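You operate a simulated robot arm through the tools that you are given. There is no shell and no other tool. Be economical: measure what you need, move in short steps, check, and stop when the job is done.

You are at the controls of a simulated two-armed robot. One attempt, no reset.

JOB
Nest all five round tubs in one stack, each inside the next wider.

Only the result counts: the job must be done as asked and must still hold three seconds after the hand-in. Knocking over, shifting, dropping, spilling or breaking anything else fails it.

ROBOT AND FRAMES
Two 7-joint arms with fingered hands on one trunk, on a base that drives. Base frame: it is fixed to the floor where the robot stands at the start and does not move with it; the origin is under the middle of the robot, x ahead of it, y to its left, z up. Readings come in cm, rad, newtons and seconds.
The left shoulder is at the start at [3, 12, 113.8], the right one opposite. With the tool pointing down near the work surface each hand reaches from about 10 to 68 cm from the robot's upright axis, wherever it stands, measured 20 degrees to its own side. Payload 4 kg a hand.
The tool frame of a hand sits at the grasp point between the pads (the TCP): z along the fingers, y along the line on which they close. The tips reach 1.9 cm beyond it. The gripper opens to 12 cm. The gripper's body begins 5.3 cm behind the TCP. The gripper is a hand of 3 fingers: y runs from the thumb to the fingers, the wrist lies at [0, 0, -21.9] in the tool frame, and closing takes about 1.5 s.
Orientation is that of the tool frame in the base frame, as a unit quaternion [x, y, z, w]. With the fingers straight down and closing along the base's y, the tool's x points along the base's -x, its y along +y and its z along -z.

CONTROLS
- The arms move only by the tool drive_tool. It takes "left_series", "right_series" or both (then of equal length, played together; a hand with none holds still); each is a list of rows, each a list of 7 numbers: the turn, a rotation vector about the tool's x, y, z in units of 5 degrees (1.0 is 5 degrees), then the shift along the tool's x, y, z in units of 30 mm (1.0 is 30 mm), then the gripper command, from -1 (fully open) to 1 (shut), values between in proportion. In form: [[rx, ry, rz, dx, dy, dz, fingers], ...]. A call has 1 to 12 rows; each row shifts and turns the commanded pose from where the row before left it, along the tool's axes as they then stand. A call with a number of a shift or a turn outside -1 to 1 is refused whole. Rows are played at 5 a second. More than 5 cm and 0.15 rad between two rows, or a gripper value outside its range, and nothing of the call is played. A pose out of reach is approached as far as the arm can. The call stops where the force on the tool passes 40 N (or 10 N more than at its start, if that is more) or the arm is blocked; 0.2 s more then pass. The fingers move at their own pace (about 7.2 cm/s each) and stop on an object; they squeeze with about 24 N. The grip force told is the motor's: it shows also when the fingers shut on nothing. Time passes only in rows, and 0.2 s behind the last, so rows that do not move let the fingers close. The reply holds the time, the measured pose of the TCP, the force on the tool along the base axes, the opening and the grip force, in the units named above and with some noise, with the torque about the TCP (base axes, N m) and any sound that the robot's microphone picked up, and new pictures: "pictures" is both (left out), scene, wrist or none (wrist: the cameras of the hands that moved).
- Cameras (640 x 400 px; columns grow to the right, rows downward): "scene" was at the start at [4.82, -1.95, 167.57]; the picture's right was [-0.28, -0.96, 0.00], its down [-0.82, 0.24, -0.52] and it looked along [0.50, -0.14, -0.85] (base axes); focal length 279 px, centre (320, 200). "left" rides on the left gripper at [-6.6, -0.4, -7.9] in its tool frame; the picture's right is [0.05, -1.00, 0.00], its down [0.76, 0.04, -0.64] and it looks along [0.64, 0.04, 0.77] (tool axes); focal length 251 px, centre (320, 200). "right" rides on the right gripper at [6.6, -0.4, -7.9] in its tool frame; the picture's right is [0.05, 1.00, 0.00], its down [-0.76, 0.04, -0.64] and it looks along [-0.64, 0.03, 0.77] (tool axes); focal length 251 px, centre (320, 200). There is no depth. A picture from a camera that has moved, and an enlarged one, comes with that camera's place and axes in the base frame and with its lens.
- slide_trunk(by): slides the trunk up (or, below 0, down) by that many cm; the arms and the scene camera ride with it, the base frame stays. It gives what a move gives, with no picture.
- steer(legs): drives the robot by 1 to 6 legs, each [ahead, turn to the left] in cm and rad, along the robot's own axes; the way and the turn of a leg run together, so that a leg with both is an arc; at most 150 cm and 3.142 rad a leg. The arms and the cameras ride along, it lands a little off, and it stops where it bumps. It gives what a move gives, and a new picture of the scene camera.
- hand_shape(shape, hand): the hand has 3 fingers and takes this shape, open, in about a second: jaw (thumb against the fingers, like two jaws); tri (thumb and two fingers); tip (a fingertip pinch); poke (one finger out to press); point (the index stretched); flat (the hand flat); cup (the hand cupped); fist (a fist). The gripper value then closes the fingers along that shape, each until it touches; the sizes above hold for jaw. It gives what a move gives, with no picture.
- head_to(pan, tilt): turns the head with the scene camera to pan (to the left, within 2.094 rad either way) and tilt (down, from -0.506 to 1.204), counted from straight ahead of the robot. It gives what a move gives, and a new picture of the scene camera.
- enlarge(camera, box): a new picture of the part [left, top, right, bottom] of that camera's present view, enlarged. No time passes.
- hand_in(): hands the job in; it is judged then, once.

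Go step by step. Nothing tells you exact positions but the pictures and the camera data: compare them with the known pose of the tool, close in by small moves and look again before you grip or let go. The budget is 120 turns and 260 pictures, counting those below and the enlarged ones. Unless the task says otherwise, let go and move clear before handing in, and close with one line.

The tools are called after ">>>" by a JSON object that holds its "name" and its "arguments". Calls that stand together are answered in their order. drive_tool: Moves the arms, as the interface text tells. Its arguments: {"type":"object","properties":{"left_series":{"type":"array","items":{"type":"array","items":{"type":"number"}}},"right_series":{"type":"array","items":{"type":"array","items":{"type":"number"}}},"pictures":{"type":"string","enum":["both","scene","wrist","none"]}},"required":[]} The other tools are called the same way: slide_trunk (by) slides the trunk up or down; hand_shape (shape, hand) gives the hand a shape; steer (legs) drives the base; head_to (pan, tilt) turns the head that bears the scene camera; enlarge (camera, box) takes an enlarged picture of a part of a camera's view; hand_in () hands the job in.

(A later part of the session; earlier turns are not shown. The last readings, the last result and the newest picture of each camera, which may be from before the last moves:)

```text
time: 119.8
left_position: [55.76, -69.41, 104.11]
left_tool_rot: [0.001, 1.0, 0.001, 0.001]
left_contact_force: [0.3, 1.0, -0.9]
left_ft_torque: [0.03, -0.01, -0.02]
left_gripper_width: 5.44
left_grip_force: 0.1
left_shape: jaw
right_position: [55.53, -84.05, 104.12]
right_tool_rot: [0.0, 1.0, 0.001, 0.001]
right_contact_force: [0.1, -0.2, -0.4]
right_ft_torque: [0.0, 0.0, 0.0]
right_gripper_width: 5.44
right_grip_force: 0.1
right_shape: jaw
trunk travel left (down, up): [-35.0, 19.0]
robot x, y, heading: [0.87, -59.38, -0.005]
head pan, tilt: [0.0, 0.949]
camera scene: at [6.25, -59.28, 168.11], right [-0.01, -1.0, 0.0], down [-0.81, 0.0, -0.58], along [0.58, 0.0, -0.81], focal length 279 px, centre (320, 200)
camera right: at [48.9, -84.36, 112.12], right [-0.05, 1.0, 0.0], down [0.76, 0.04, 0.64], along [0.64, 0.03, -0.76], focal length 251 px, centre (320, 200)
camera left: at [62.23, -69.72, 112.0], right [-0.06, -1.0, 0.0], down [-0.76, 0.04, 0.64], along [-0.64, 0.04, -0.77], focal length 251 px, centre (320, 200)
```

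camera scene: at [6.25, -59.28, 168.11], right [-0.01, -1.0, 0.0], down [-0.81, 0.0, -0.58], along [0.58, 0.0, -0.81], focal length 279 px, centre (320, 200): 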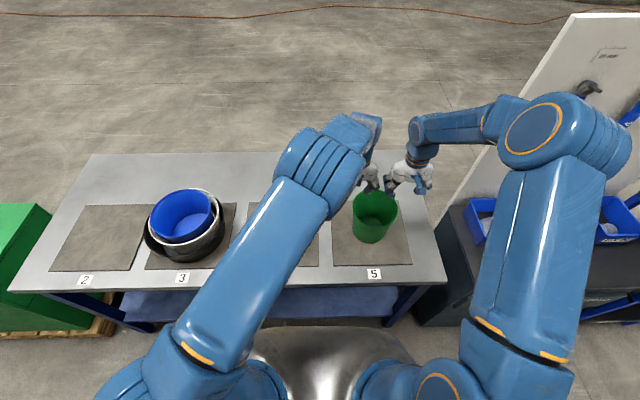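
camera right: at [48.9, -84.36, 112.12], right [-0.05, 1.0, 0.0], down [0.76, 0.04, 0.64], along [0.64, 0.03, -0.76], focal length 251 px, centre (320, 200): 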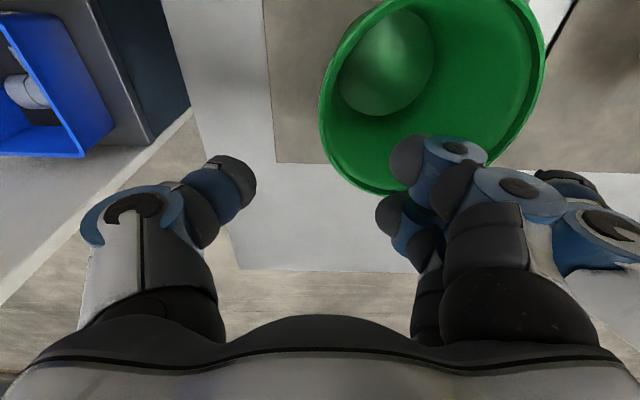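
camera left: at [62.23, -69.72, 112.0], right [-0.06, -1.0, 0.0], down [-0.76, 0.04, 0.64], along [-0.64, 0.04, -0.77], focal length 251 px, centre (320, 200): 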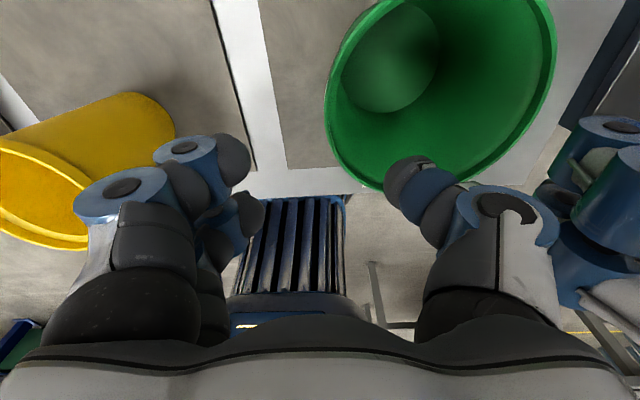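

I adjust and descend to the green rim.

>>> {"name": "drive_tool", "arguments": {"left_series": [[0, 0, 0, 0, -0.16, 0.8, 0.1], [0, 0, 0, 0, 0, 0.9, 0.1], [0, 0, 0, 0, 0, 0.9, 0.1], [0, 0, 0, 0, 0, 0.4, 0.1], [0, 0, 0, 0, 0, 0, 0.1]], "right_series": [[0, 0, 0, 0, 0.07, 0.8, 0.1], [0, 0, 0, 0, 0, 0.9, 0.1], [0, 0, 0, 0, 0, 0.9, 0.1], [0, 0, 0, 0, 0, 0.4, 0.1], [0, 0, 0, 0, 0, 0, 0.1]]}}

>>> {"name": "enlarge", "arguments": {"camera": "scene", "box": [310, 140, 470, 265]}}

```text
time: 121.0
left_position: [55.75, -69.85, 95.03]
left_tool_rot: [0.001, 1.0, 0.001, 0.0]
left_contact_force: [0.4, 1.2, 0.9]
left_ft_torque: [0.01, -0.03, 0.0]
left_gripper_width: 5.43
left_grip_force: 0.0
left_shape: jaw
right_position: [55.67, -83.9, 95.08]
right_tool_rot: [0.001, 1.0, -0.001, 0.001]
right_contact_force: [0.0, 0.4, 0.3]
right_ft_torque: [-0.01, 0.03, -0.01]
right_gripper_width: 5.45
right_grip_force: 0.1
right_shape: jaw
trunk travel left (down, up): [-35.0, 19.0]
robot x, y, heading: [1.08, -59.28, -0.004]
head pan, tilt: [0.0, 0.949]
camera scene: at [6.44, -59.36, 168.1], right [-0.01, -1.0, 0.0], down [-0.81, 0.0, -0.58], along [0.58, 0.0, -0.81], focal length 279 px, centre (320, 200)
camera right: at [48.93, -84.17, 103.0], right [-0.05, 1.0, 0.0], down [0.76, 0.04, 0.64], along [0.64, 0.03, -0.76], focal length 251 px, centre (320, 200)
camera left: at [62.35, -70.25, 102.92], right [-0.06, -1.0, 0.0], down [-0.76, 0.04, 0.64], along [-0.64, 0.04, -0.77], focal length 251 px, centre (320, 200)
```

scene: 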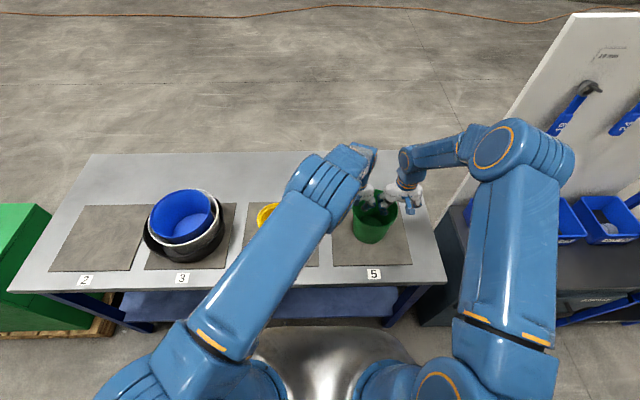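
right: 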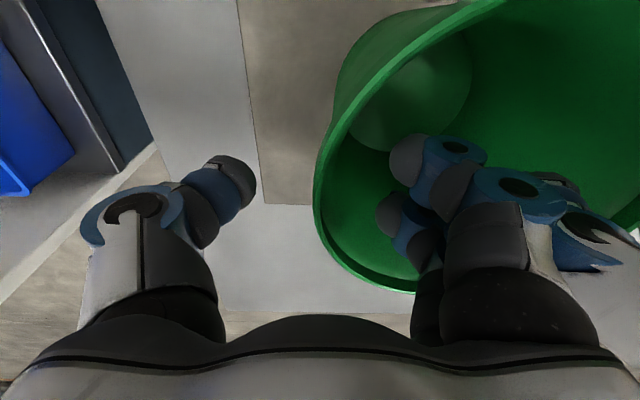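
left: 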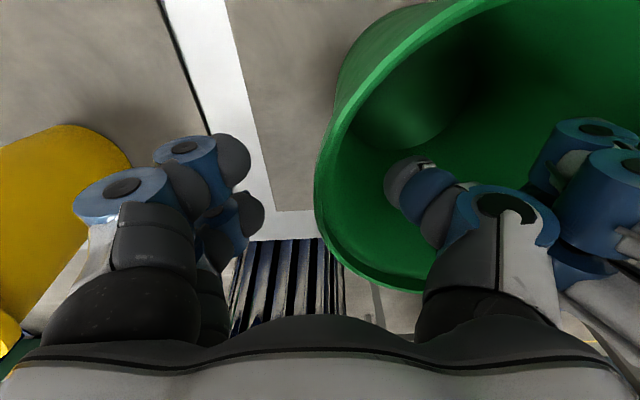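

```text
3.20 times, centred on (390, 202) of scene
camera zoom: at [6.44, -59.36, 168.1], right [-0.01, -1.0, 0.0], down [-0.81, 0.0, -0.58], along [0.58, 0.0, -0.81], focal length 894 px, centre (96, 192)
```

zoom: 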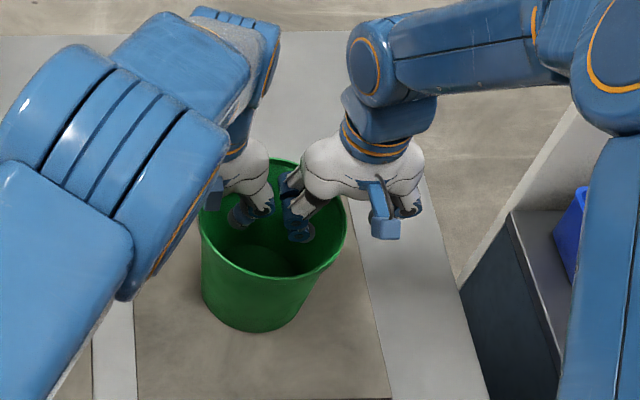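

>>> {"name": "drive_tool", "arguments": {"left_series": [[0, 0, 0, 0, 0, 0.27, 0.1], [0, 0, 0, 0, 0, 0, 1], [0, 0, 0, 0, 0, 0, 1], [0, 0, 0, 0, 0, 0, 1], [0, 0, 0, 0, 0, 0, 1], [0, 0, 0, 0, 0, 0, 1], [0, 0, 0, 0, 0, 0, 1], [0, 0, 0, 0, 0, 0, 1], [0, 0, 0, 0, 0, 0, 1]], "right_series": [[0, 0, 0, 0, 0, 0.28, 0.1], [0, 0, 0, 0, 0, 0, 1], [0, 0, 0, 0, 0, 0, 1], [0, 0, 0, 0, 0, 0, 1], [0, 0, 0, 0, 0, 0, 1], [0, 0, 0, 0, 0, 0, 1], [0, 0, 0, 0, 0, 0, 1], [0, 0, 0, 0, 0, 0, 1], [0, 0, 0, 0, 0, 0, 1]], "pictures": "wrist"}}

```text
time: 123.0
left_position: [55.73, -69.92, 94.17]
left_tool_rot: [0.0, 1.0, 0.001, 0.0]
left_contact_force: [-1.3, -7.4, 0.7]
left_ft_torque: [-0.29, 0.04, -0.04]
left_gripper_width: 0.02
left_grip_force: 23.5
left_shape: jaw
right_position: [55.7, -83.8, 94.2]
right_tool_rot: [0.001, 1.0, 0.001, 0.0]
right_contact_force: [-0.1, 7.4, 1.2]
right_ft_torque: [0.29, 0.01, 0.0]
right_gripper_width: 0.56
right_grip_force: 23.6
right_shape: jaw
trunk travel left (down, up): [-35.0, 19.0]
robot x, y, heading: [1.06, -59.75, -0.001]
head pan, tilt: [0.0, 0.949]
camera right: at [48.97, -84.13, 102.17], right [-0.05, 1.0, 0.0], down [0.76, 0.04, 0.64], along [0.64, 0.03, -0.76], focal length 251 px, centre (320, 200)
camera left: at [62.35, -70.29, 102.13], right [-0.06, -1.0, 0.0], down [-0.76, 0.04, 0.64], along [-0.64, 0.04, -0.77], focal length 251 px, centre (320, 200)
```

right: 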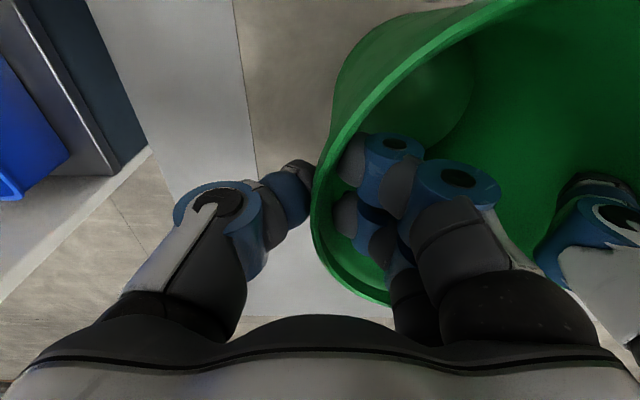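
left: 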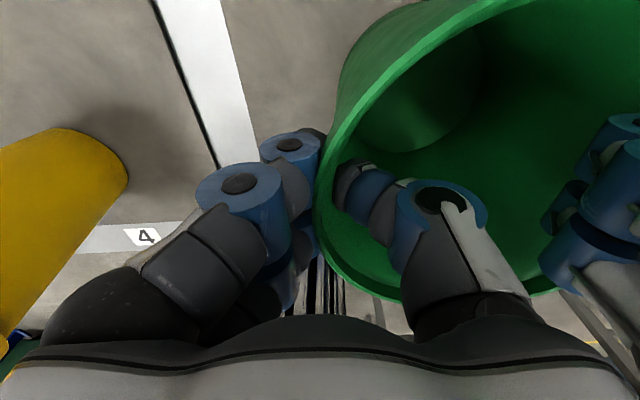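

Green is held on both sides. I lift it 20 cm.

>>> {"name": "drive_tool", "arguments": {"left_series": [[0, 0, 0, 0, 0, -0.4, 1], [0, 0, 0, 0, 0, -0.8, 1], [0, 0, 0, 0, 0, -0.9, 1], [0, 0, 0, 0, 0, -0.9, 1], [0, 0, 0, 0, 0, -0.9, 1], [0, 0, 0, 0, 0, -0.9, 1], [0, 0, 0, 0, 0, -0.9, 1], [0, 0, 0, 0, 0, -0.9, 1], [0, 0, 0, 0, 0, -0.3, 1], [0, 0, 0, 0, 0, 0, 1]], "right_series": [[0, 0, 0, 0, 0, -0.4, 1], [0, 0, 0, 0, 0, -0.8, 1], [0, 0, 0, 0, 0, -0.9, 1], [0, 0, 0, 0, 0, -0.9, 1], [0, 0, 0, 0, 0, -0.9, 1], [0, 0, 0, 0, 0, -0.9, 1], [0, 0, 0, 0, 0, -0.9, 1], [0, 0, 0, 0, 0, -0.9, 1], [0, 0, 0, 0, 0, -0.3, 1], [0, 0, 0, 0, 0, 0, 1]], "pictures": "scene"}}

```text
time: 125.2
left_position: [55.65, -69.98, 115.03]
left_tool_rot: [0.001, 1.0, 0.001, 0.0]
left_contact_force: [-0.5, -7.1, -1.5]
left_ft_torque: [-0.27, -0.04, 0.0]
left_gripper_width: 0.02
left_grip_force: 23.9
left_shape: jaw
right_position: [55.65, -83.89, 114.97]
right_tool_rot: [0.002, 1.0, 0.0, 0.0]
right_contact_force: [0.5, 5.8, -1.6]
right_ft_torque: [0.31, -0.04, -0.01]
right_gripper_width: 0.56
right_grip_force: 24.1
right_shape: jaw
trunk travel left (down, up): [-35.0, 19.0]
robot x, y, heading: [1.01, -59.16, -0.003]
head pan, tilt: [0.0, 0.949]
camera scene: at [6.48, -59.36, 168.09], right [-0.01, -1.0, 0.0], down [-0.81, 0.0, -0.58], along [0.58, 0.0, -0.81], focal length 279 px, centre (320, 200)
```

scene: 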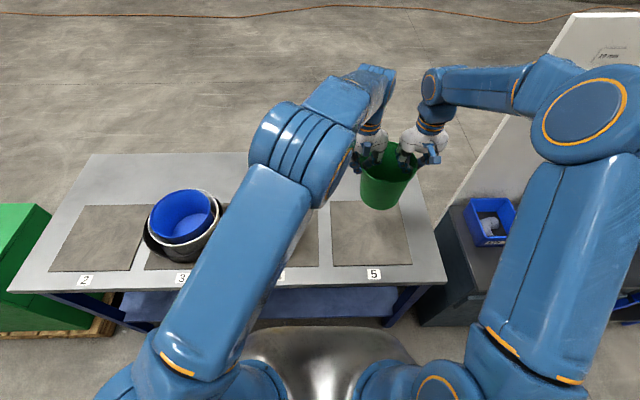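

I carry green left, above yellow, to about y=-45.

>>> {"name": "drive_tool", "arguments": {"left_series": [[0, 0, 0, 0.1, 0.5, 0, 1], [0, 0, 0, 0.1, 0.8, 0, 1], [0, 0, 0, 0.1, 0.9, 0, 1], [0, 0, 0, 0.1, 0.9, 0, 1], [0, 0, 0, 0.1, 0.9, 0, 1], [0, 0, 0, 0.1, 0.9, 0, 1], [0, 0, 0, 0.1, 0.9, 0, 1], [0, 0, 0, 0.1, 0.9, 0, 1], [0, 0, 0, 0.1, 0.9, 0, 1], [0, 0, 0, 0.1, 0.9, 0, 1], [0, 0, 0, 0.1, 0.8, 0, 1], [0, 0, 0, 0.1, 0.6, 0, 1]], "right_series": [[0, 0, 0, 0.1, 0.5, 0, 1], [0, 0, 0, 0.1, 0.8, 0, 1], [0, 0, 0, 0.1, 0.9, 0, 1], [0, 0, 0, 0.1, 0.9, 0, 1], [0, 0, 0, 0.1, 0.9, 0, 1], [0, 0, 0, 0.1, 0.9, 0, 1], [0, 0, 0, 0.1, 0.9, 0, 1], [0, 0, 0, 0.1, 0.9, 0, 1], [0, 0, 0, 0.1, 0.9, 0, 1], [0, 0, 0, 0.1, 0.9, 0, 1], [0, 0, 0, 0.1, 0.8, 0, 1], [0, 0, 0, 0.1, 0.6, 0, 1]], "pictures": "scene"}}

```text
time: 127.8
left_position: [52.17, -40.0, 114.99]
left_tool_rot: [0.0, 1.0, 0.0, 0.0]
left_contact_force: [-0.1, -7.5, -1.5]
left_ft_torque: [-0.3, 0.03, -0.02]
left_gripper_width: 0.0
left_grip_force: 23.7
left_shape: jaw
right_position: [52.27, -54.0, 114.96]
right_tool_rot: [0.002, 1.0, 0.0, 0.001]
right_contact_force: [0.0, 8.0, -1.9]
right_ft_torque: [0.24, 0.0, -0.02]
right_gripper_width: 0.55
right_grip_force: 24.1
right_shape: jaw
trunk travel left (down, up): [-35.0, 19.0]
robot x, y, heading: [0.57, -59.52, -0.007]
head pan, tilt: [0.0, 0.949]
camera scene: at [6.44, -59.22, 168.1], right [-0.01, -1.0, 0.0], down [-0.81, 0.0, -0.58], along [0.58, 0.0, -0.81], focal length 279 px, centre (320, 200)
```

scene: 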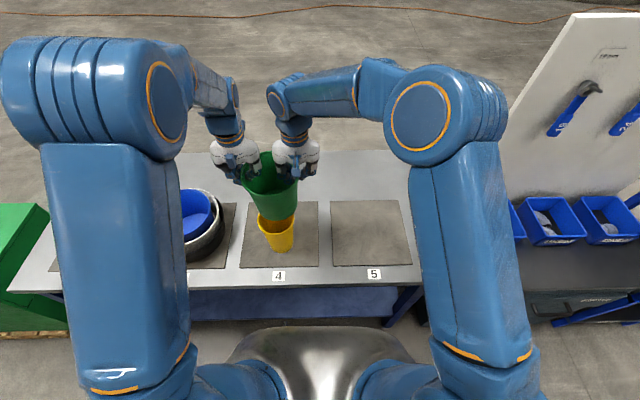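

Steady. I drive the base to y≈-33 with green held.

>>> {"name": "steer", "arguments": {"legs": [[0, -0.35], [-40, 0], [0, 0.7], [40, 0], [0, -0.35]]}}

>>> {"name": "enlarge", "arguments": {"camera": "scene", "box": [200, 120, 400, 270]}}

```text
time: 133.4
left_position: [4.14, -9.68, 114.97]
left_tool_rot: [-0.179, 0.984, 0.0, 0.001]
left_contact_force: [0.5, -0.4, -1.0]
left_ft_torque: [-0.31, -0.12, -0.03]
left_gripper_width: 0.0
left_grip_force: 24.0
left_shape: jaw
right_position: [8.84, -22.6, 114.91]
right_tool_rot: [-0.178, 0.984, 0.001, 0.0]
right_contact_force: [-0.4, 2.3, -2.6]
right_ft_torque: [0.19, 0.05, -0.05]
right_gripper_width: 0.54
right_grip_force: 24.3
right_shape: jaw
trunk travel left (down, up): [-35.0, 19.0]
robot x, y, heading: [-35.49, -49.57, 0.344]
head pan, tilt: [0.0, 0.949]
stopped in leg 3: the robot was blocked; the commanded pose is now the measured one
camera scene: at [-30.71, -47.88, 168.1], right [0.33, -0.94, 0.0], down [-0.77, -0.27, -0.58], along [0.55, 0.19, -0.81], focal length 279 px, centre (320, 200)
```

scene: 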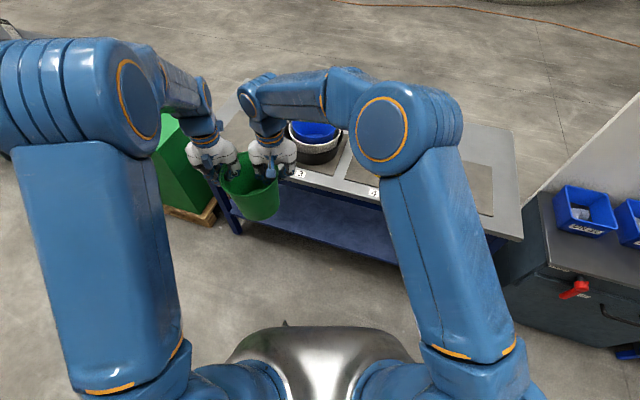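

```text
2.67 times, centred on (300, 195) of scene
camera zoom: at [-30.71, -47.88, 168.1], right [0.33, -0.94, 0.0], down [-0.77, -0.27, -0.58], along [0.55, 0.19, -0.81], focal length 745 px, centre (373, 213)
```

zoom: 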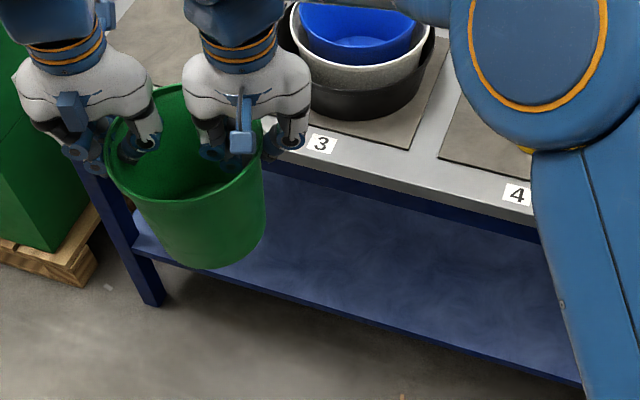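

The stop came almost at the end of the turn; green is still held firmly. I continue forward and turn back.

>>> {"name": "steer", "arguments": {"legs": [[37, 0], [0, -0.344]]}}

>>> {"name": "enlarge", "arguments": {"camera": "scene", "box": [200, 120, 400, 270]}}

```text
time: 136.8
left_position: [49.97, -13.27, 114.91]
left_tool_rot: [-0.009, 1.0, 0.001, 0.001]
left_contact_force: [0.8, -3.1, -0.8]
left_ft_torque: [-0.27, 0.03, 0.04]
left_gripper_width: 0.01
left_grip_force: 23.5
left_shape: jaw
right_position: [50.37, -27.03, 114.98]
right_tool_rot: [-0.008, 1.0, 0.002, 0.001]
right_contact_force: [-0.3, 3.7, -1.7]
right_ft_torque: [0.26, 0.02, 0.01]
right_gripper_width: 0.52
right_grip_force: 24.2
right_shape: jaw
trunk travel left (down, up): [-35.0, 19.0]
robot x, y, heading: [-1.0, -34.88, -0.0]
head pan, tilt: [0.0, 0.949]
camera scene: at [4.7, -34.92, 168.1], right [0.0, -1.0, 0.0], down [-0.81, 0.0, -0.58], along [0.58, 0.0, -0.81], focal length 279 px, centre (320, 200)
```

scene: 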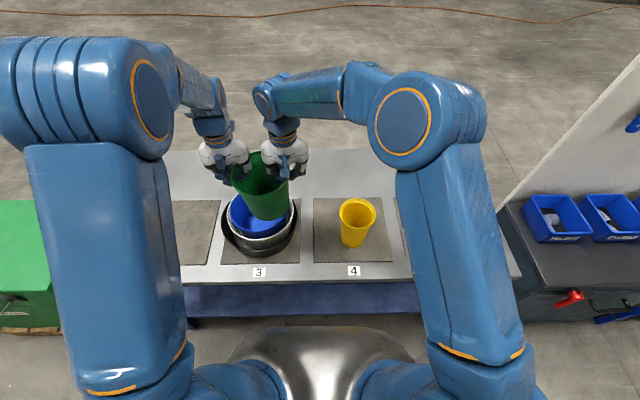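

```text
2.67 times, centred on (300, 195) of scene
camera zoom: at [4.7, -34.92, 168.1], right [0.0, -1.0, 0.0], down [-0.81, 0.0, -0.58], along [0.58, 0.0, -0.81], focal length 745 px, centre (373, 213)
```

zoom: 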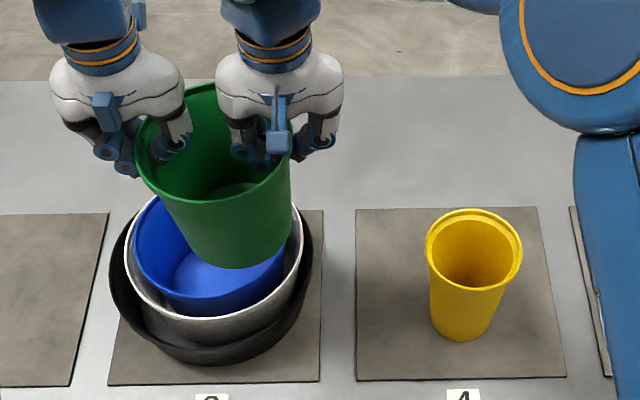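

Green hangs at ≈(50.2,-20.1). I move it over the blue centre ≈(55.4,-15.2).

>>> {"name": "drive_tool", "arguments": {"left_series": [[0, 0, 0, -0.44, 0.405, 0, 1], [0, 0, 0, -0.44, 0.405, 0, 1], [0, 0, 0, -0.44, 0.405, 0, 1], [0, 0, 0, -0.44, 0.405, 0, 1], [0, 0, 0, 0, 0, 0, 1]], "right_series": [[0, 0, 0, -0.44, 0.405, 0, 1], [0, 0, 0, -0.44, 0.405, 0, 1], [0, 0, 0, -0.44, 0.405, 0, 1], [0, 0, 0, -0.44, 0.405, 0, 1], [0, 0, 0, 0, 0, 0, 1]]}}

>>> {"name": "enlarge", "arguments": {"camera": "scene", "box": [200, 130, 360, 265]}}

```text
time: 138.0
left_position: [55.24, -8.28, 115.06]
left_tool_rot: [-0.008, 1.0, 0.0, 0.001]
left_contact_force: [-0.7, 1.9, -1.3]
left_ft_torque: [-0.25, -0.04, -0.04]
left_gripper_width: 0.0
left_grip_force: 24.1
left_shape: jaw
right_position: [55.55, -22.1, 115.08]
right_tool_rot: [-0.008, 1.0, 0.002, 0.001]
right_contact_force: [0.6, -2.9, -1.5]
right_ft_torque: [0.23, -0.01, -0.02]
right_gripper_width: 0.52
right_grip_force: 23.7
right_shape: jaw
trunk travel left (down, up): [-35.0, 19.0]
robot x, y, heading: [-0.89, -34.73, -0.0]
head pan, tilt: [0.0, 0.949]
camera scene: at [4.62, -35.06, 168.1], right [0.0, -1.0, 0.0], down [-0.81, 0.0, -0.58], along [0.58, 0.0, -0.81], focal length 279 px, centre (320, 200)
camera right: at [48.86, -22.61, 123.04], right [-0.07, 1.0, 0.0], down [0.76, 0.05, 0.65], along [0.64, 0.05, -0.76], focal length 251 px, centre (320, 200)
camera left: at [61.95, -8.73, 122.98], right [-0.04, -1.0, 0.0], down [-0.77, 0.03, 0.64], along [-0.64, 0.02, -0.77], focal length 251 px, centre (320, 200)
```

scene: 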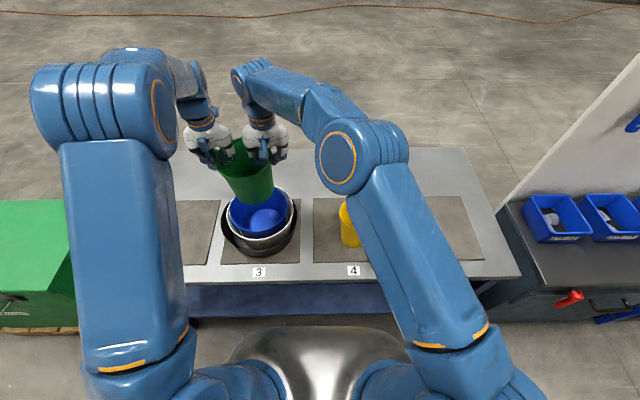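
right: 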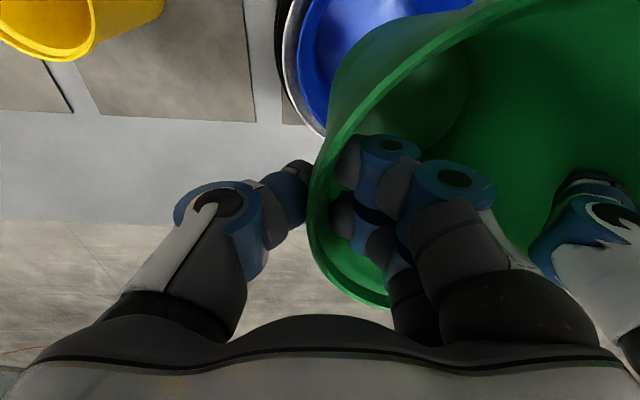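
left: 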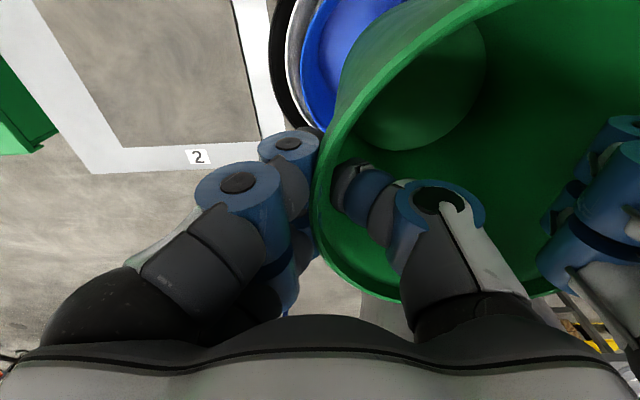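

```text
2.96 times, centred on (280, 198) of scene
camera zoom: at [4.62, -35.06, 168.1], right [0.0, -1.0, 0.0], down [-0.81, 0.0, -0.58], along [0.58, 0.0, -0.81], focal length 828 px, centre (438, 207)
```

zoom: 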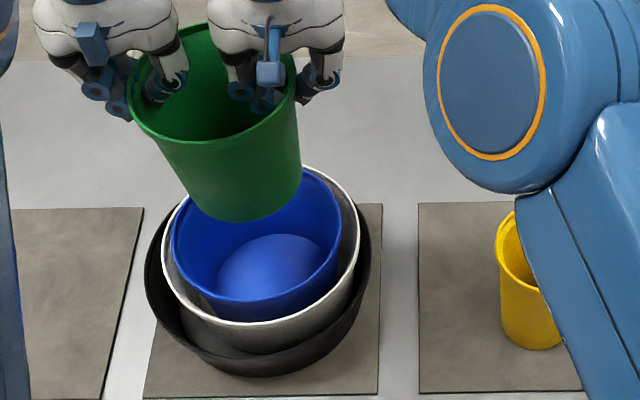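

Green is over blue. I lower it about 18.5 cm.

>>> {"name": "drive_tool", "arguments": {"left_series": [[0, 0, 0, 0, -0.06, 0.5, 1], [0, 0, 0, 0, 0, 0.8, 1], [0, 0, 0, 0, 0, 0.9, 1], [0, 0, 0, 0, 0, 0.9, 1], [0, 0, 0, 0, 0, 0.9, 1], [0, 0, 0, 0, 0, 0.9, 1], [0, 0, 0, 0, 0, 0.8, 1], [0, 0, 0, 0, 0, 0.45, 1], [0, 0, 0, 0, 0, 0, 1]], "right_series": [[0, 0, 0, 0, -0.06, 0.5, 1], [0, 0, 0, 0, 0, 0.8, 1], [0, 0, 0, 0, 0, 0.9, 1], [0, 0, 0, 0, 0, 0.9, 1], [0, 0, 0, 0, 0, 0.9, 1], [0, 0, 0, 0, 0, 0.9, 1], [0, 0, 0, 0, 0, 0.8, 1], [0, 0, 0, 0, 0, 0.45, 1], [0, 0, 0, 0, 0, 0, 1]]}}

>>> {"name": "enlarge", "arguments": {"camera": "scene", "box": [200, 130, 360, 265]}}

```text
time: 140.0
left_position: [55.41, -8.46, 96.42]
left_tool_rot: [-0.008, 1.0, -0.001, 0.001]
left_contact_force: [0.0, 0.9, -0.3]
left_ft_torque: [-0.25, -0.01, -0.03]
left_gripper_width: 0.05
left_grip_force: 23.6
left_shape: jaw
right_position: [55.63, -22.2, 96.52]
right_tool_rot: [-0.009, 1.0, 0.002, 0.0]
right_contact_force: [0.1, -1.7, -2.6]
right_ft_torque: [0.22, 0.04, -0.02]
right_gripper_width: 0.56
right_grip_force: 24.2
right_shape: jaw
trunk travel left (down, up): [-35.0, 19.0]
robot x, y, heading: [-0.79, -35.0, -0.005]
head pan, tilt: [0.0, 0.949]
camera scene: at [4.72, -34.84, 168.1], right [0.0, -1.0, 0.0], down [-0.81, 0.0, -0.58], along [0.58, 0.0, -0.81], focal length 279 px, centre (320, 200)
camera right: at [48.91, -22.58, 104.52], right [-0.07, 1.0, 0.0], down [0.76, 0.05, 0.65], along [0.64, 0.05, -0.76], focal length 251 px, centre (320, 200)
camera left: at [61.95, -8.69, 104.38], right [-0.04, -1.0, 0.0], down [-0.77, 0.03, 0.64], along [-0.64, 0.02, -0.77], focal length 251 px, centre (320, 200)
```

scene: 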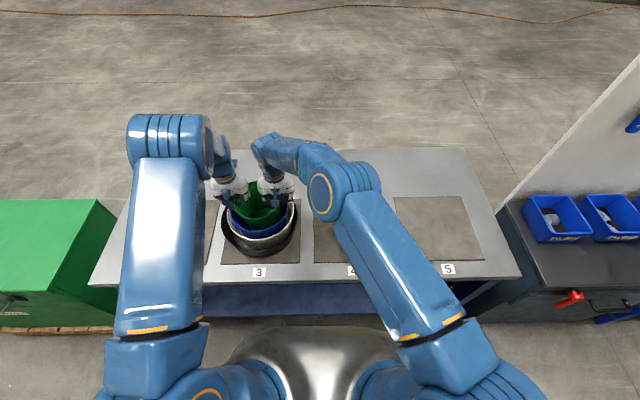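
right: 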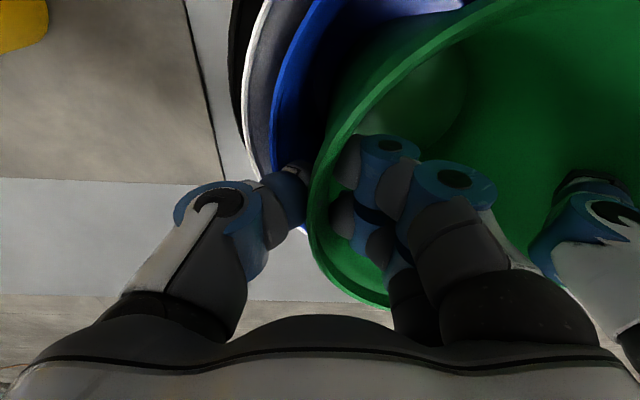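
left: 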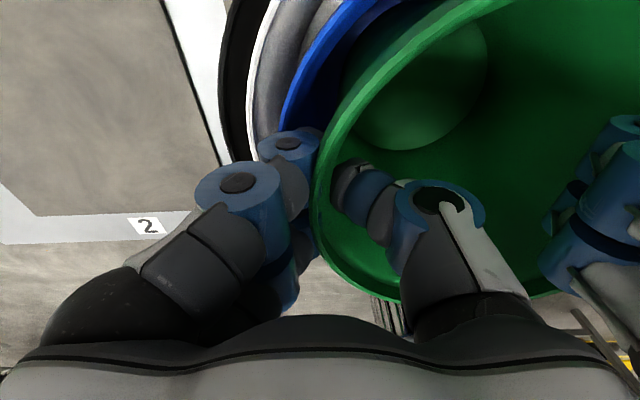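

```text
2.96 times, centred on (280, 198) of scene
camera zoom: at [4.72, -34.84, 168.1], right [0.0, -1.0, 0.0], down [-0.81, 0.0, -0.58], along [0.58, 0.0, -0.81], focal length 828 px, centre (438, 207)
```

zoom: 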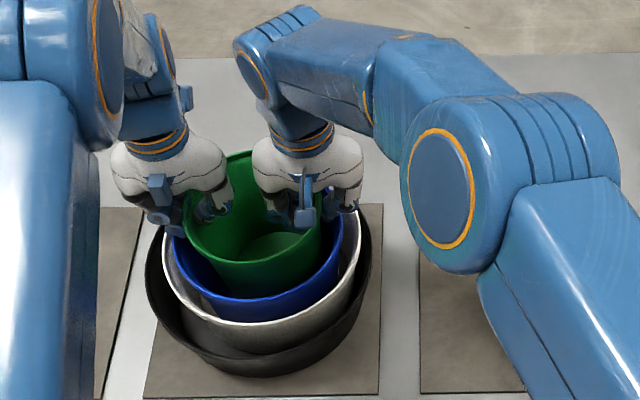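

Green is inside blue, well centred. I lower gently to contact.

>>> {"name": "drive_tool", "arguments": {"left_series": [[0, 0, 0, 0, 0, 0.1, 1], [0, 0, 0, 0, 0, 0.1, 1], [0, 0, 0, 0, 0, 0.06, 1], [0, 0, 0, 0, 0, 0, 1]], "right_series": [[0, 0, 0, 0, 0, 0.1, 1], [0, 0, 0, 0, 0, 0.1, 1], [0, 0, 0, 0, 0, 0.06, 1], [0, 0, 0, 0, 0, 0, 1]], "pictures": "none"}}

>>> {"name": "drive_tool", "arguments": {"left_series": [[0, 0, 0, 0, 0, 0.06, 1], [0, 0, 0, 0, 0, 0, 1]], "right_series": [[0, 0, 0, 0, 0, 0.06, 1], [0, 0, 0, 0, 0, 0, 1]], "pictures": "none"}}

```text
time: 141.0
left_position: [55.38, -8.57, 95.66]
left_tool_rot: [-0.009, 1.0, 0.0, 0.001]
left_contact_force: [-1.2, 0.4, -1.4]
left_ft_torque: [-0.31, 0.0, -0.04]
left_gripper_width: 0.03
left_grip_force: 23.6
left_shape: jaw
right_position: [55.48, -22.16, 95.79]
right_tool_rot: [-0.009, 1.0, 0.001, 0.001]
right_contact_force: [1.5, 0.0, -1.2]
right_ft_torque: [0.22, 0.04, -0.02]
right_gripper_width: 0.52
right_grip_force: 23.9
right_shape: jaw
trunk travel left (down, up): [-35.0, 19.0]
robot x, y, heading: [-0.96, -34.8, -0.002]
head pan, tilt: [0.0, 0.949]
```

```text
time: 141.6
left_position: [55.26, -8.41, 95.54]
left_tool_rot: [-0.008, 1.0, 0.0, 0.001]
left_contact_force: [-0.4, -0.7, 0.7]
left_ft_torque: [-0.3, 0.03, -0.02]
left_gripper_width: 0.0
left_grip_force: 24.2
left_shape: jaw
right_position: [55.63, -22.12, 95.63]
right_tool_rot: [-0.009, 1.0, 0.002, 0.001]
right_contact_force: [1.2, 0.2, -0.8]
right_ft_torque: [0.18, -0.02, -0.04]
right_gripper_width: 0.52
right_grip_force: 24.1
right_shape: jaw
trunk travel left (down, up): [-35.0, 19.0]
robot x, y, heading: [-0.67, -34.68, 0.003]
head pan, tilt: [0.0, 0.949]
```

>>> {"name": "drive_tool", "arguments": {"left_series": [[0, 0, 0, 0, 0, 0.05, 1], [0, 0, 0, 0, 0, 0.05, 1], [0, 0, 0, 0, 0, 0, 1]], "right_series": [[0, 0, 0, 0, 0, 0.06, 1], [0, 0, 0, 0, 0, 0.06, 1], [0, 0, 0, 0, 0, 0, 1]], "pictures": "none"}}

```text
time: 142.4
left_position: [55.35, -8.58, 95.43]
left_tool_rot: [-0.009, 1.0, 0.0, 0.002]
left_contact_force: [2.8, -3.1, 16.4]
left_ft_torque: [-0.37, 0.02, -0.03]
left_gripper_width: 0.0
left_grip_force: 23.5
left_shape: jaw
right_position: [55.56, -22.17, 95.31]
right_tool_rot: [-0.009, 1.0, 0.002, 0.003]
right_contact_force: [2.3, -0.1, 6.6]
right_ft_torque: [0.19, -0.02, -0.03]
right_gripper_width: 0.54
right_grip_force: 24.1
right_shape: jaw
trunk travel left (down, up): [-35.0, 19.0]
robot x, y, heading: [-0.7, -34.84, -0.002]
head pan, tilt: [0.0, 0.949]
```

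Green is seated; I release and rise.

>>> {"name": "drive_tool", "arguments": {"left_series": [[0, 0, 0, 0, 0, -0.05, 0.9], [0, 0, 0, 0, 0, 0, 0.87], [0, 0, 0, 0, 0, 0, 0.83], [0, 0, 0, 0, 0, -0.2, 0.82], [0, 0, 0, 0, 0, -0.5, 0.8], [0, 0, 0, 0, 0, -0.6, 0.5], [0, 0, 0, 0, 0, -0.9, 0.2], [0, 0, 0, 0, 0, -0.9, 0], [0, 0, 0, 0, 0, -0.9, 0], [0, 0, 0, 0, 0, -0.9, 0], [0, 0, 0, 0, 0, 0, 0]], "right_series": [[0, 0, 0, 0, 0, -0.05, 0.9], [0, 0, 0, 0, 0, 0, 0.87], [0, 0, 0, 0, 0, 0, 0.83], [0, 0, 0, 0, 0, -0.2, 0.82], [0, 0, 0, 0, 0, -0.5, 0.8], [0, 0, 0, 0, 0, -0.6, 0.5], [0, 0, 0, 0, 0, -0.9, 0.2], [0, 0, 0, 0, 0, -0.9, 0], [0, 0, 0, 0, 0, -0.9, 0], [0, 0, 0, 0, 0, -0.9, 0], [0, 0, 0, 0, 0, 0, 0]], "pictures": "scene"}}

>>> {"name": "enlarge", "arguments": {"camera": "scene", "box": [200, 130, 400, 265]}}

```text
time: 144.8
left_position: [55.35, -8.39, 109.95]
left_tool_rot: [-0.009, 1.0, 0.0, 0.0]
left_contact_force: [-0.4, -0.1, -0.5]
left_ft_torque: [-0.04, 0.01, -0.01]
left_gripper_width: 5.96
left_grip_force: 0.0
left_shape: jaw
right_position: [55.68, -22.17, 110.15]
right_tool_rot: [-0.009, 1.0, 0.002, 0.002]
right_contact_force: [0.0, 0.3, 0.5]
right_ft_torque: [0.01, 0.0, 0.0]
right_gripper_width: 5.94
right_grip_force: 0.1
right_shape: jaw
trunk travel left (down, up): [-35.0, 19.0]
robot x, y, heading: [-0.52, -34.7, -0.003]
head pan, tilt: [0.0, 0.949]
camera scene: at [4.81, -34.82, 168.09], right [0.0, -1.0, 0.0], down [-0.81, 0.0, -0.58], along [0.58, 0.0, -0.81], focal length 279 px, centre (320, 200)
```

scene: 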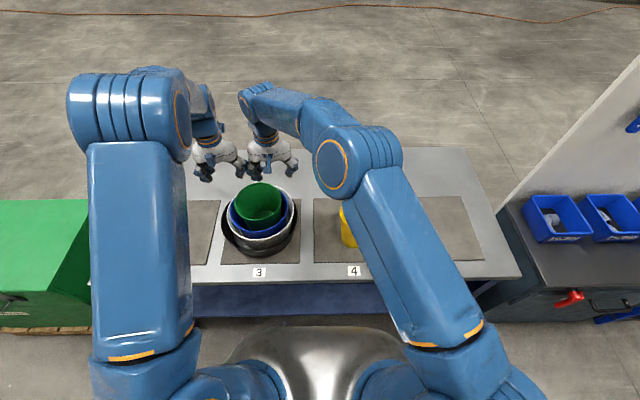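

```text
2.96 times, centred on (300, 198) of scene
camera zoom: at [4.81, -34.82, 168.09], right [0.0, -1.0, 0.0], down [-0.81, 0.0, -0.58], along [0.58, 0.0, -0.81], focal length 828 px, centre (379, 207)
```

zoom: 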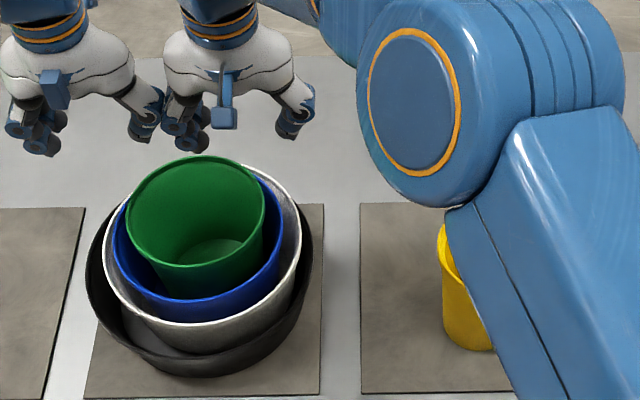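

Four tubs are nested. Now I clear the right hand away and bring the left hand above yellow's left rim (yellow ≈(50.7,-46.1)).

>>> {"name": "drive_tool", "arguments": {"left_series": [[0, 0, 0, 0.152, -0.9, 0.11, 0], [0, 0, 0, 0.152, -0.9, 0.11, 0], [0, 0, 0, 0.152, -0.9, 0.11, 0], [0, 0, 0, 0.152, -0.9, 0.11, 0], [0, 0, 0, 0.152, -0.9, 0.11, 0], [0, 0, 0, 0.152, -0.9, 0.11, 0], [0, 0, 0, 0.152, -0.9, 0.11, 0], [0, 0, 0, 0.152, -0.9, 0.11, 0], [0, 0, 0, 0.152, -0.9, 0.11, 0], [0, 0, 0, 0.152, -0.9, 0.11, 0], [0, 0, 0, 0.152, -0.9, 0.11, 0], [0, 0, 0, 0.152, -0.9, 0.11, 0]], "right_series": [[0, 0, 0, 0.4, -1, -0.3, 0], [0, 0, 0, 0.4, -1, -0.3, 0], [0, 0, 0, 0.4, -1, -0.3, 0], [0, 0, 0, 0.4, -1, -0.2, 0], [0, 0, 0, 0.4, -1, -0.2, 0], [0, 0, 0, 0.4, -1, -0.2, 0], [0, 0, 0, 0.4, -1, 0, 0], [0, 0, 0, 0.4, -1, 0, 0], [0, 0, 0, 0.4, -1, 0, 0], [0, 0, 0, 0.4, -1, 0, 0], [0, 0, 0, 0.4, -1, 0, 0], [0, 0, 0, 0.4, -1, 0, 0]]}}

```text
time: 147.4
left_position: [50.34, -41.19, 106.13]
left_tool_rot: [-0.009, 1.0, 0.001, 0.001]
left_contact_force: [-0.1, -1.1, 0.0]
left_ft_torque: [0.01, -0.03, -0.02]
left_gripper_width: 5.96
left_grip_force: 0.1
left_shape: jaw
right_position: [41.59, -58.63, 114.54]
right_tool_rot: [-0.009, 1.0, 0.003, 0.002]
right_contact_force: [0.6, -0.5, -0.5]
right_ft_torque: [0.03, 0.0, 0.01]
right_gripper_width: 5.97
right_grip_force: 0.0
right_shape: jaw
trunk travel left (down, up): [-35.0, 19.0]
robot x, y, heading: [-1.06, -35.06, -0.002]
head pan, tilt: [0.0, 0.949]
camera scene: at [4.62, -35.06, 168.1], right [0.0, -1.0, 0.0], down [-0.81, 0.0, -0.58], along [0.58, 0.0, -0.81], focal length 279 px, centre (320, 200)
camera right: at [35.0, -59.1, 122.46], right [-0.07, 1.0, 0.0], down [0.76, 0.05, 0.65], along [0.64, 0.05, -0.76], focal length 251 px, centre (320, 200)
camera left: at [56.91, -41.46, 114.05], right [-0.04, -1.0, 0.0], down [-0.77, 0.03, 0.64], along [-0.64, 0.02, -0.77], focal length 251 px, centre (320, 200)
```

scene: 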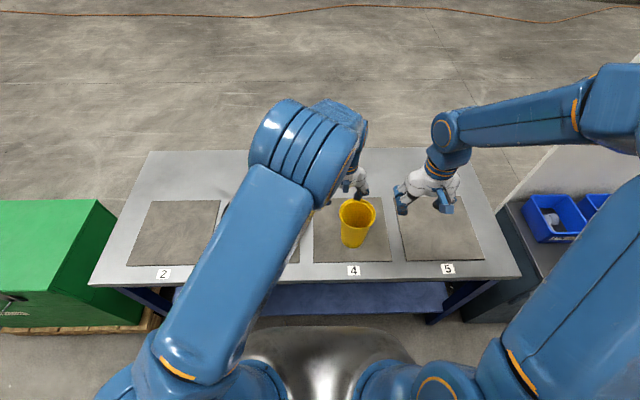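
right: 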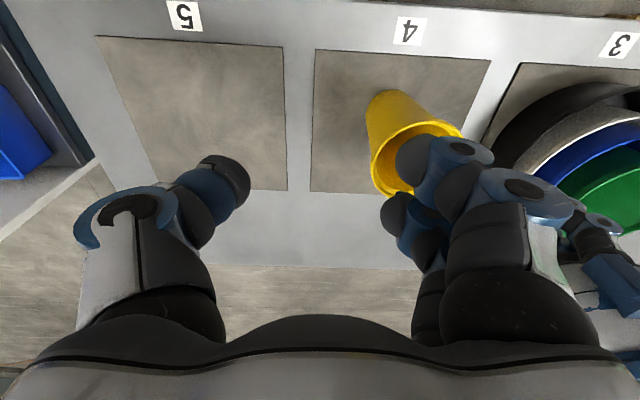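
left: 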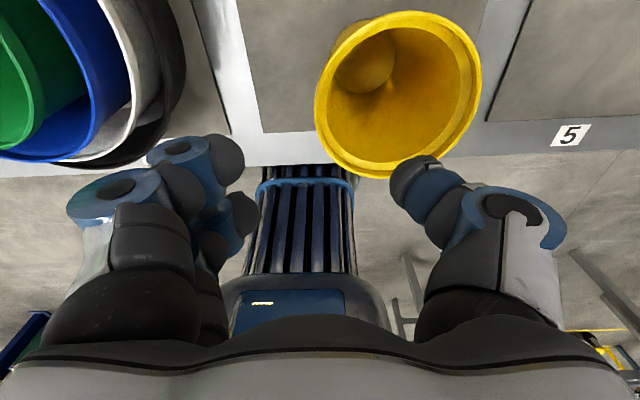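

Aligned with yellow's left wall. I descend and grip (thumb inside, as in the first good grip).

>>> {"name": "drive_tool", "arguments": {"left_series": [[0, 0, 0, -0.15, 0, 0.9, 0], [0, 0, 0, 0, 0, 0.9, 0], [0, 0, 0, 0, 0, 0.9, 0], [0, 0, 0, 0, 0, 0.9, 0], [0, 0, 0, 0, 0, 0, 0], [0, 0, 0, 0, 0, 0, 1], [0, 0, 0, 0, 0, 0, 1], [0, 0, 0, 0, 0, 0, 1], [0, 0, 0, 0, 0, 0, 1], [0, 0, 0, 0, 0, 0, 1], [0, 0, 0, 0, 0, 0, 1], [0, 0, 0, 0, 0, 0, 1]], "pictures": "wrist"}}

```text
time: 150.0
left_position: [50.82, -40.95, 95.33]
left_tool_rot: [-0.009, 1.0, 0.001, 0.0]
left_contact_force: [0.8, 0.7, -0.2]
left_ft_torque: [-0.02, -0.02, -0.04]
left_gripper_width: 0.0
left_grip_force: 24.5
left_shape: jaw
right_position: [41.73, -58.35, 114.42]
right_tool_rot: [-0.009, 1.0, 0.002, 0.001]
right_contact_force: [-0.4, -0.1, 0.9]
right_ft_torque: [-0.04, -0.02, 0.0]
right_gripper_width: 5.97
right_grip_force: 0.1
right_shape: jaw
trunk travel left (down, up): [-35.0, 19.0]
robot x, y, heading: [-1.06, -34.91, -0.004]
head pan, tilt: [0.0, 0.949]
camera left: at [57.43, -41.19, 103.31], right [-0.04, -1.0, 0.0], down [-0.77, 0.03, 0.64], along [-0.64, 0.02, -0.77], focal length 251 px, centre (320, 200)
```

left: 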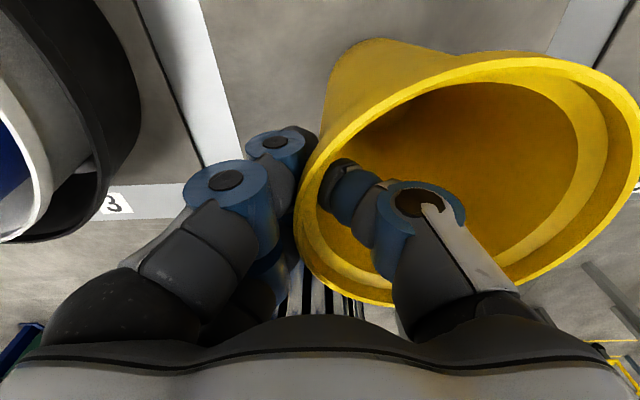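

Good grip. I lift yellow 21 cm gently.

>>> {"name": "drive_tool", "arguments": {"left_series": [[0, 0, 0, 0, 0, -0.3, 1], [0, 0, 0, 0, 0, -0.5, 1], [0, 0, 0, 0, 0, -0.65, 1], [0, 0, 0, 0, 0, -0.7, 1], [0, 0, 0, 0, 0, -0.7, 1], [0, 0, 0, 0, 0, -0.7, 1], [0, 0, 0, 0, 0, -0.7, 1], [0, 0, 0, 0, 0, -0.7, 1], [0, 0, 0, 0, 0, -0.7, 1], [0, 0, 0, 0, 0, -0.6, 1], [0, 0, 0, 0, 0, -0.5, 1], [0, 0, 0, 0, 0, -0.25, 1]], "pictures": "scene"}}

>>> {"name": "enlarge", "arguments": {"camera": "scene", "box": [270, 120, 430, 245]}}

```text
time: 152.6
left_position: [50.73, -41.03, 116.29]
left_tool_rot: [-0.009, 1.0, 0.001, 0.001]
left_contact_force: [0.4, 0.9, -1.2]
left_ft_torque: [0.09, 0.01, 0.0]
left_gripper_width: 0.02
left_grip_force: 24.1
left_shape: jaw
right_position: [41.77, -58.38, 114.52]
right_tool_rot: [-0.008, 1.0, 0.002, 0.001]
right_contact_force: [-1.3, -0.6, -0.2]
right_ft_torque: [-0.01, -0.01, 0.02]
right_gripper_width: 5.95
right_grip_force: 0.0
right_shape: jaw
trunk travel left (down, up): [-35.0, 19.0]
robot x, y, heading: [-0.48, -34.61, -0.0]
head pan, tilt: [0.0, 0.949]
camera scene: at [4.71, -34.87, 168.1], right [0.0, -1.0, 0.0], down [-0.81, 0.0, -0.58], along [0.58, 0.0, -0.81], focal length 279 px, centre (320, 200)
```

scene: 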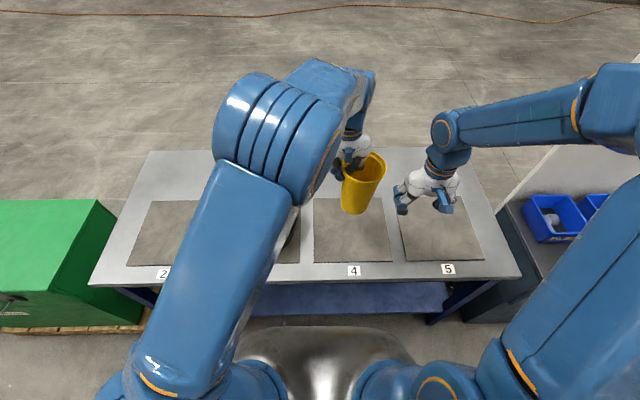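

```text
3.20 times, centred on (350, 182) of scene
camera zoom: at [4.71, -34.87, 168.1], right [0.0, -1.0, 0.0], down [-0.81, 0.0, -0.58], along [0.58, 0.0, -0.81], focal length 894 px, centre (224, 256)
```

zoom: 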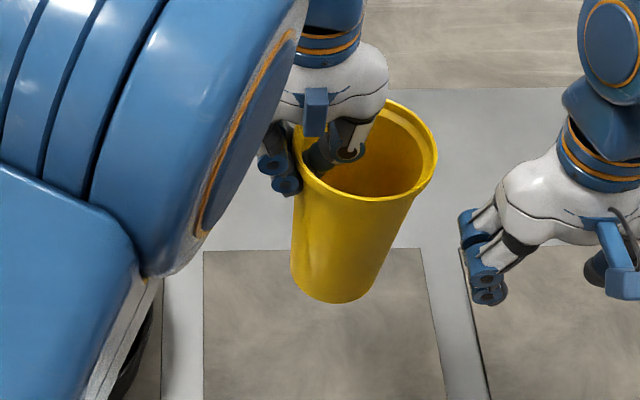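

Yellow hangs nearly upright. I carry it smoothly to above green.

>>> {"name": "drive_tool", "arguments": {"left_series": [[0, 0, 0, -0.146, 0.4, 0, 1], [0, 0, 0, -0.146, 0.7, 0, 1], [0, 0, 0, -0.146, 0.95, 0, 1], [0, 0, 0, -0.146, 1, 0, 1], [0, 0, 0, -0.146, 1, 0, 1], [0, 0, 0, -0.146, 1, 0, 1], [0, 0, 0, -0.146, 1, 0, 1], [0, 0, 0, -0.146, 1, 0, 1], [0, 0, 0, -0.146, 1, 0, 1], [0, 0, 0, -0.146, 0.95, 0, 1], [0, 0, 0, -0.146, 0.7, 0, 1], [0, 0, 0, -0.146, 0.5, 0, 1]]}}

>>> {"name": "enlarge", "arguments": {"camera": "scene", "box": [190, 120, 350, 265]}}

```text
time: 155.2
left_position: [55.68, -10.15, 116.29]
left_tool_rot: [-0.008, 1.0, 0.0, 0.001]
left_contact_force: [-0.2, 0.7, -1.9]
left_ft_torque: [0.08, -0.02, 0.0]
left_gripper_width: 0.0
left_grip_force: 23.9
left_shape: jaw
right_position: [41.83, -58.35, 114.51]
right_tool_rot: [-0.009, 1.0, 0.001, 0.001]
right_contact_force: [-0.2, 0.3, -0.2]
right_ft_torque: [-0.02, -0.05, 0.0]
right_gripper_width: 5.96
right_grip_force: 0.0
right_shape: jaw
trunk travel left (down, up): [-35.0, 19.0]
robot x, y, heading: [-0.55, -34.74, -0.001]
head pan, tilt: [0.0, 0.949]
camera scene: at [4.75, -34.79, 168.1], right [0.0, -1.0, 0.0], down [-0.81, 0.0, -0.58], along [0.58, 0.0, -0.81], focal length 279 px, centre (320, 200)
camera left: at [62.22, -10.43, 124.21], right [-0.04, -1.0, 0.0], down [-0.77, 0.03, 0.64], along [-0.64, 0.02, -0.77], focal length 251 px, centre (320, 200)
```

scene: 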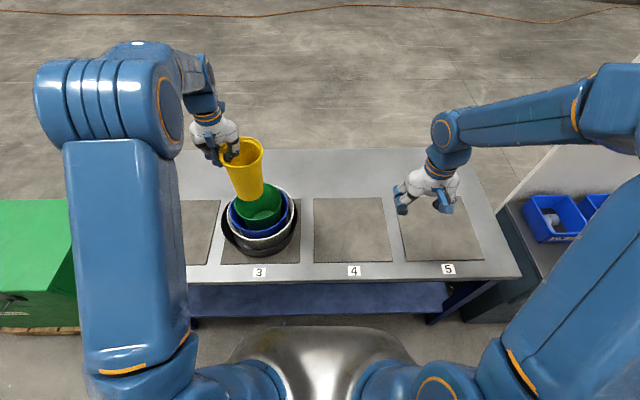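
left: 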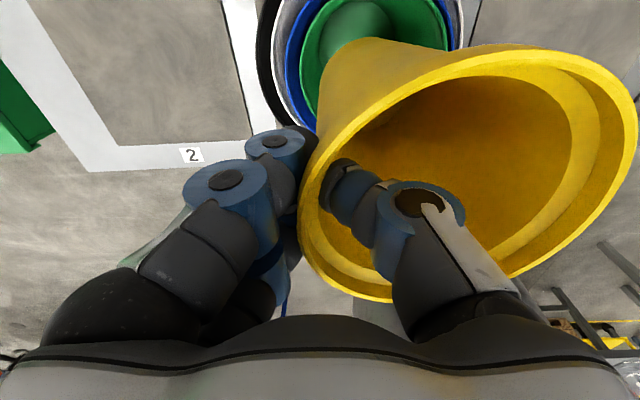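

```text
2.76 times, centred on (270, 192) of scene
camera zoom: at [4.75, -34.79, 168.1], right [0.0, -1.0, 0.0], down [-0.81, 0.0, -0.58], along [0.58, 0.0, -0.81], focal length 770 px, centre (458, 221)
```

zoom: 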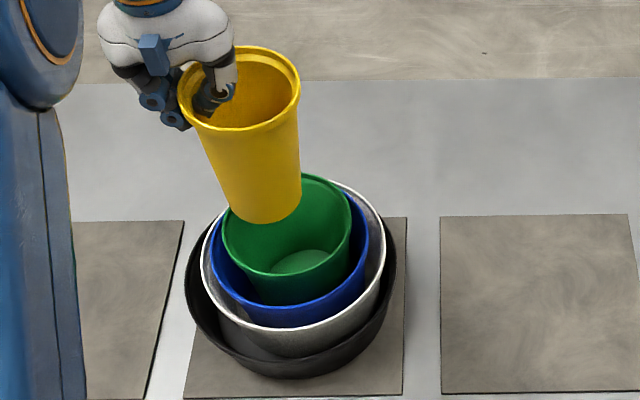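

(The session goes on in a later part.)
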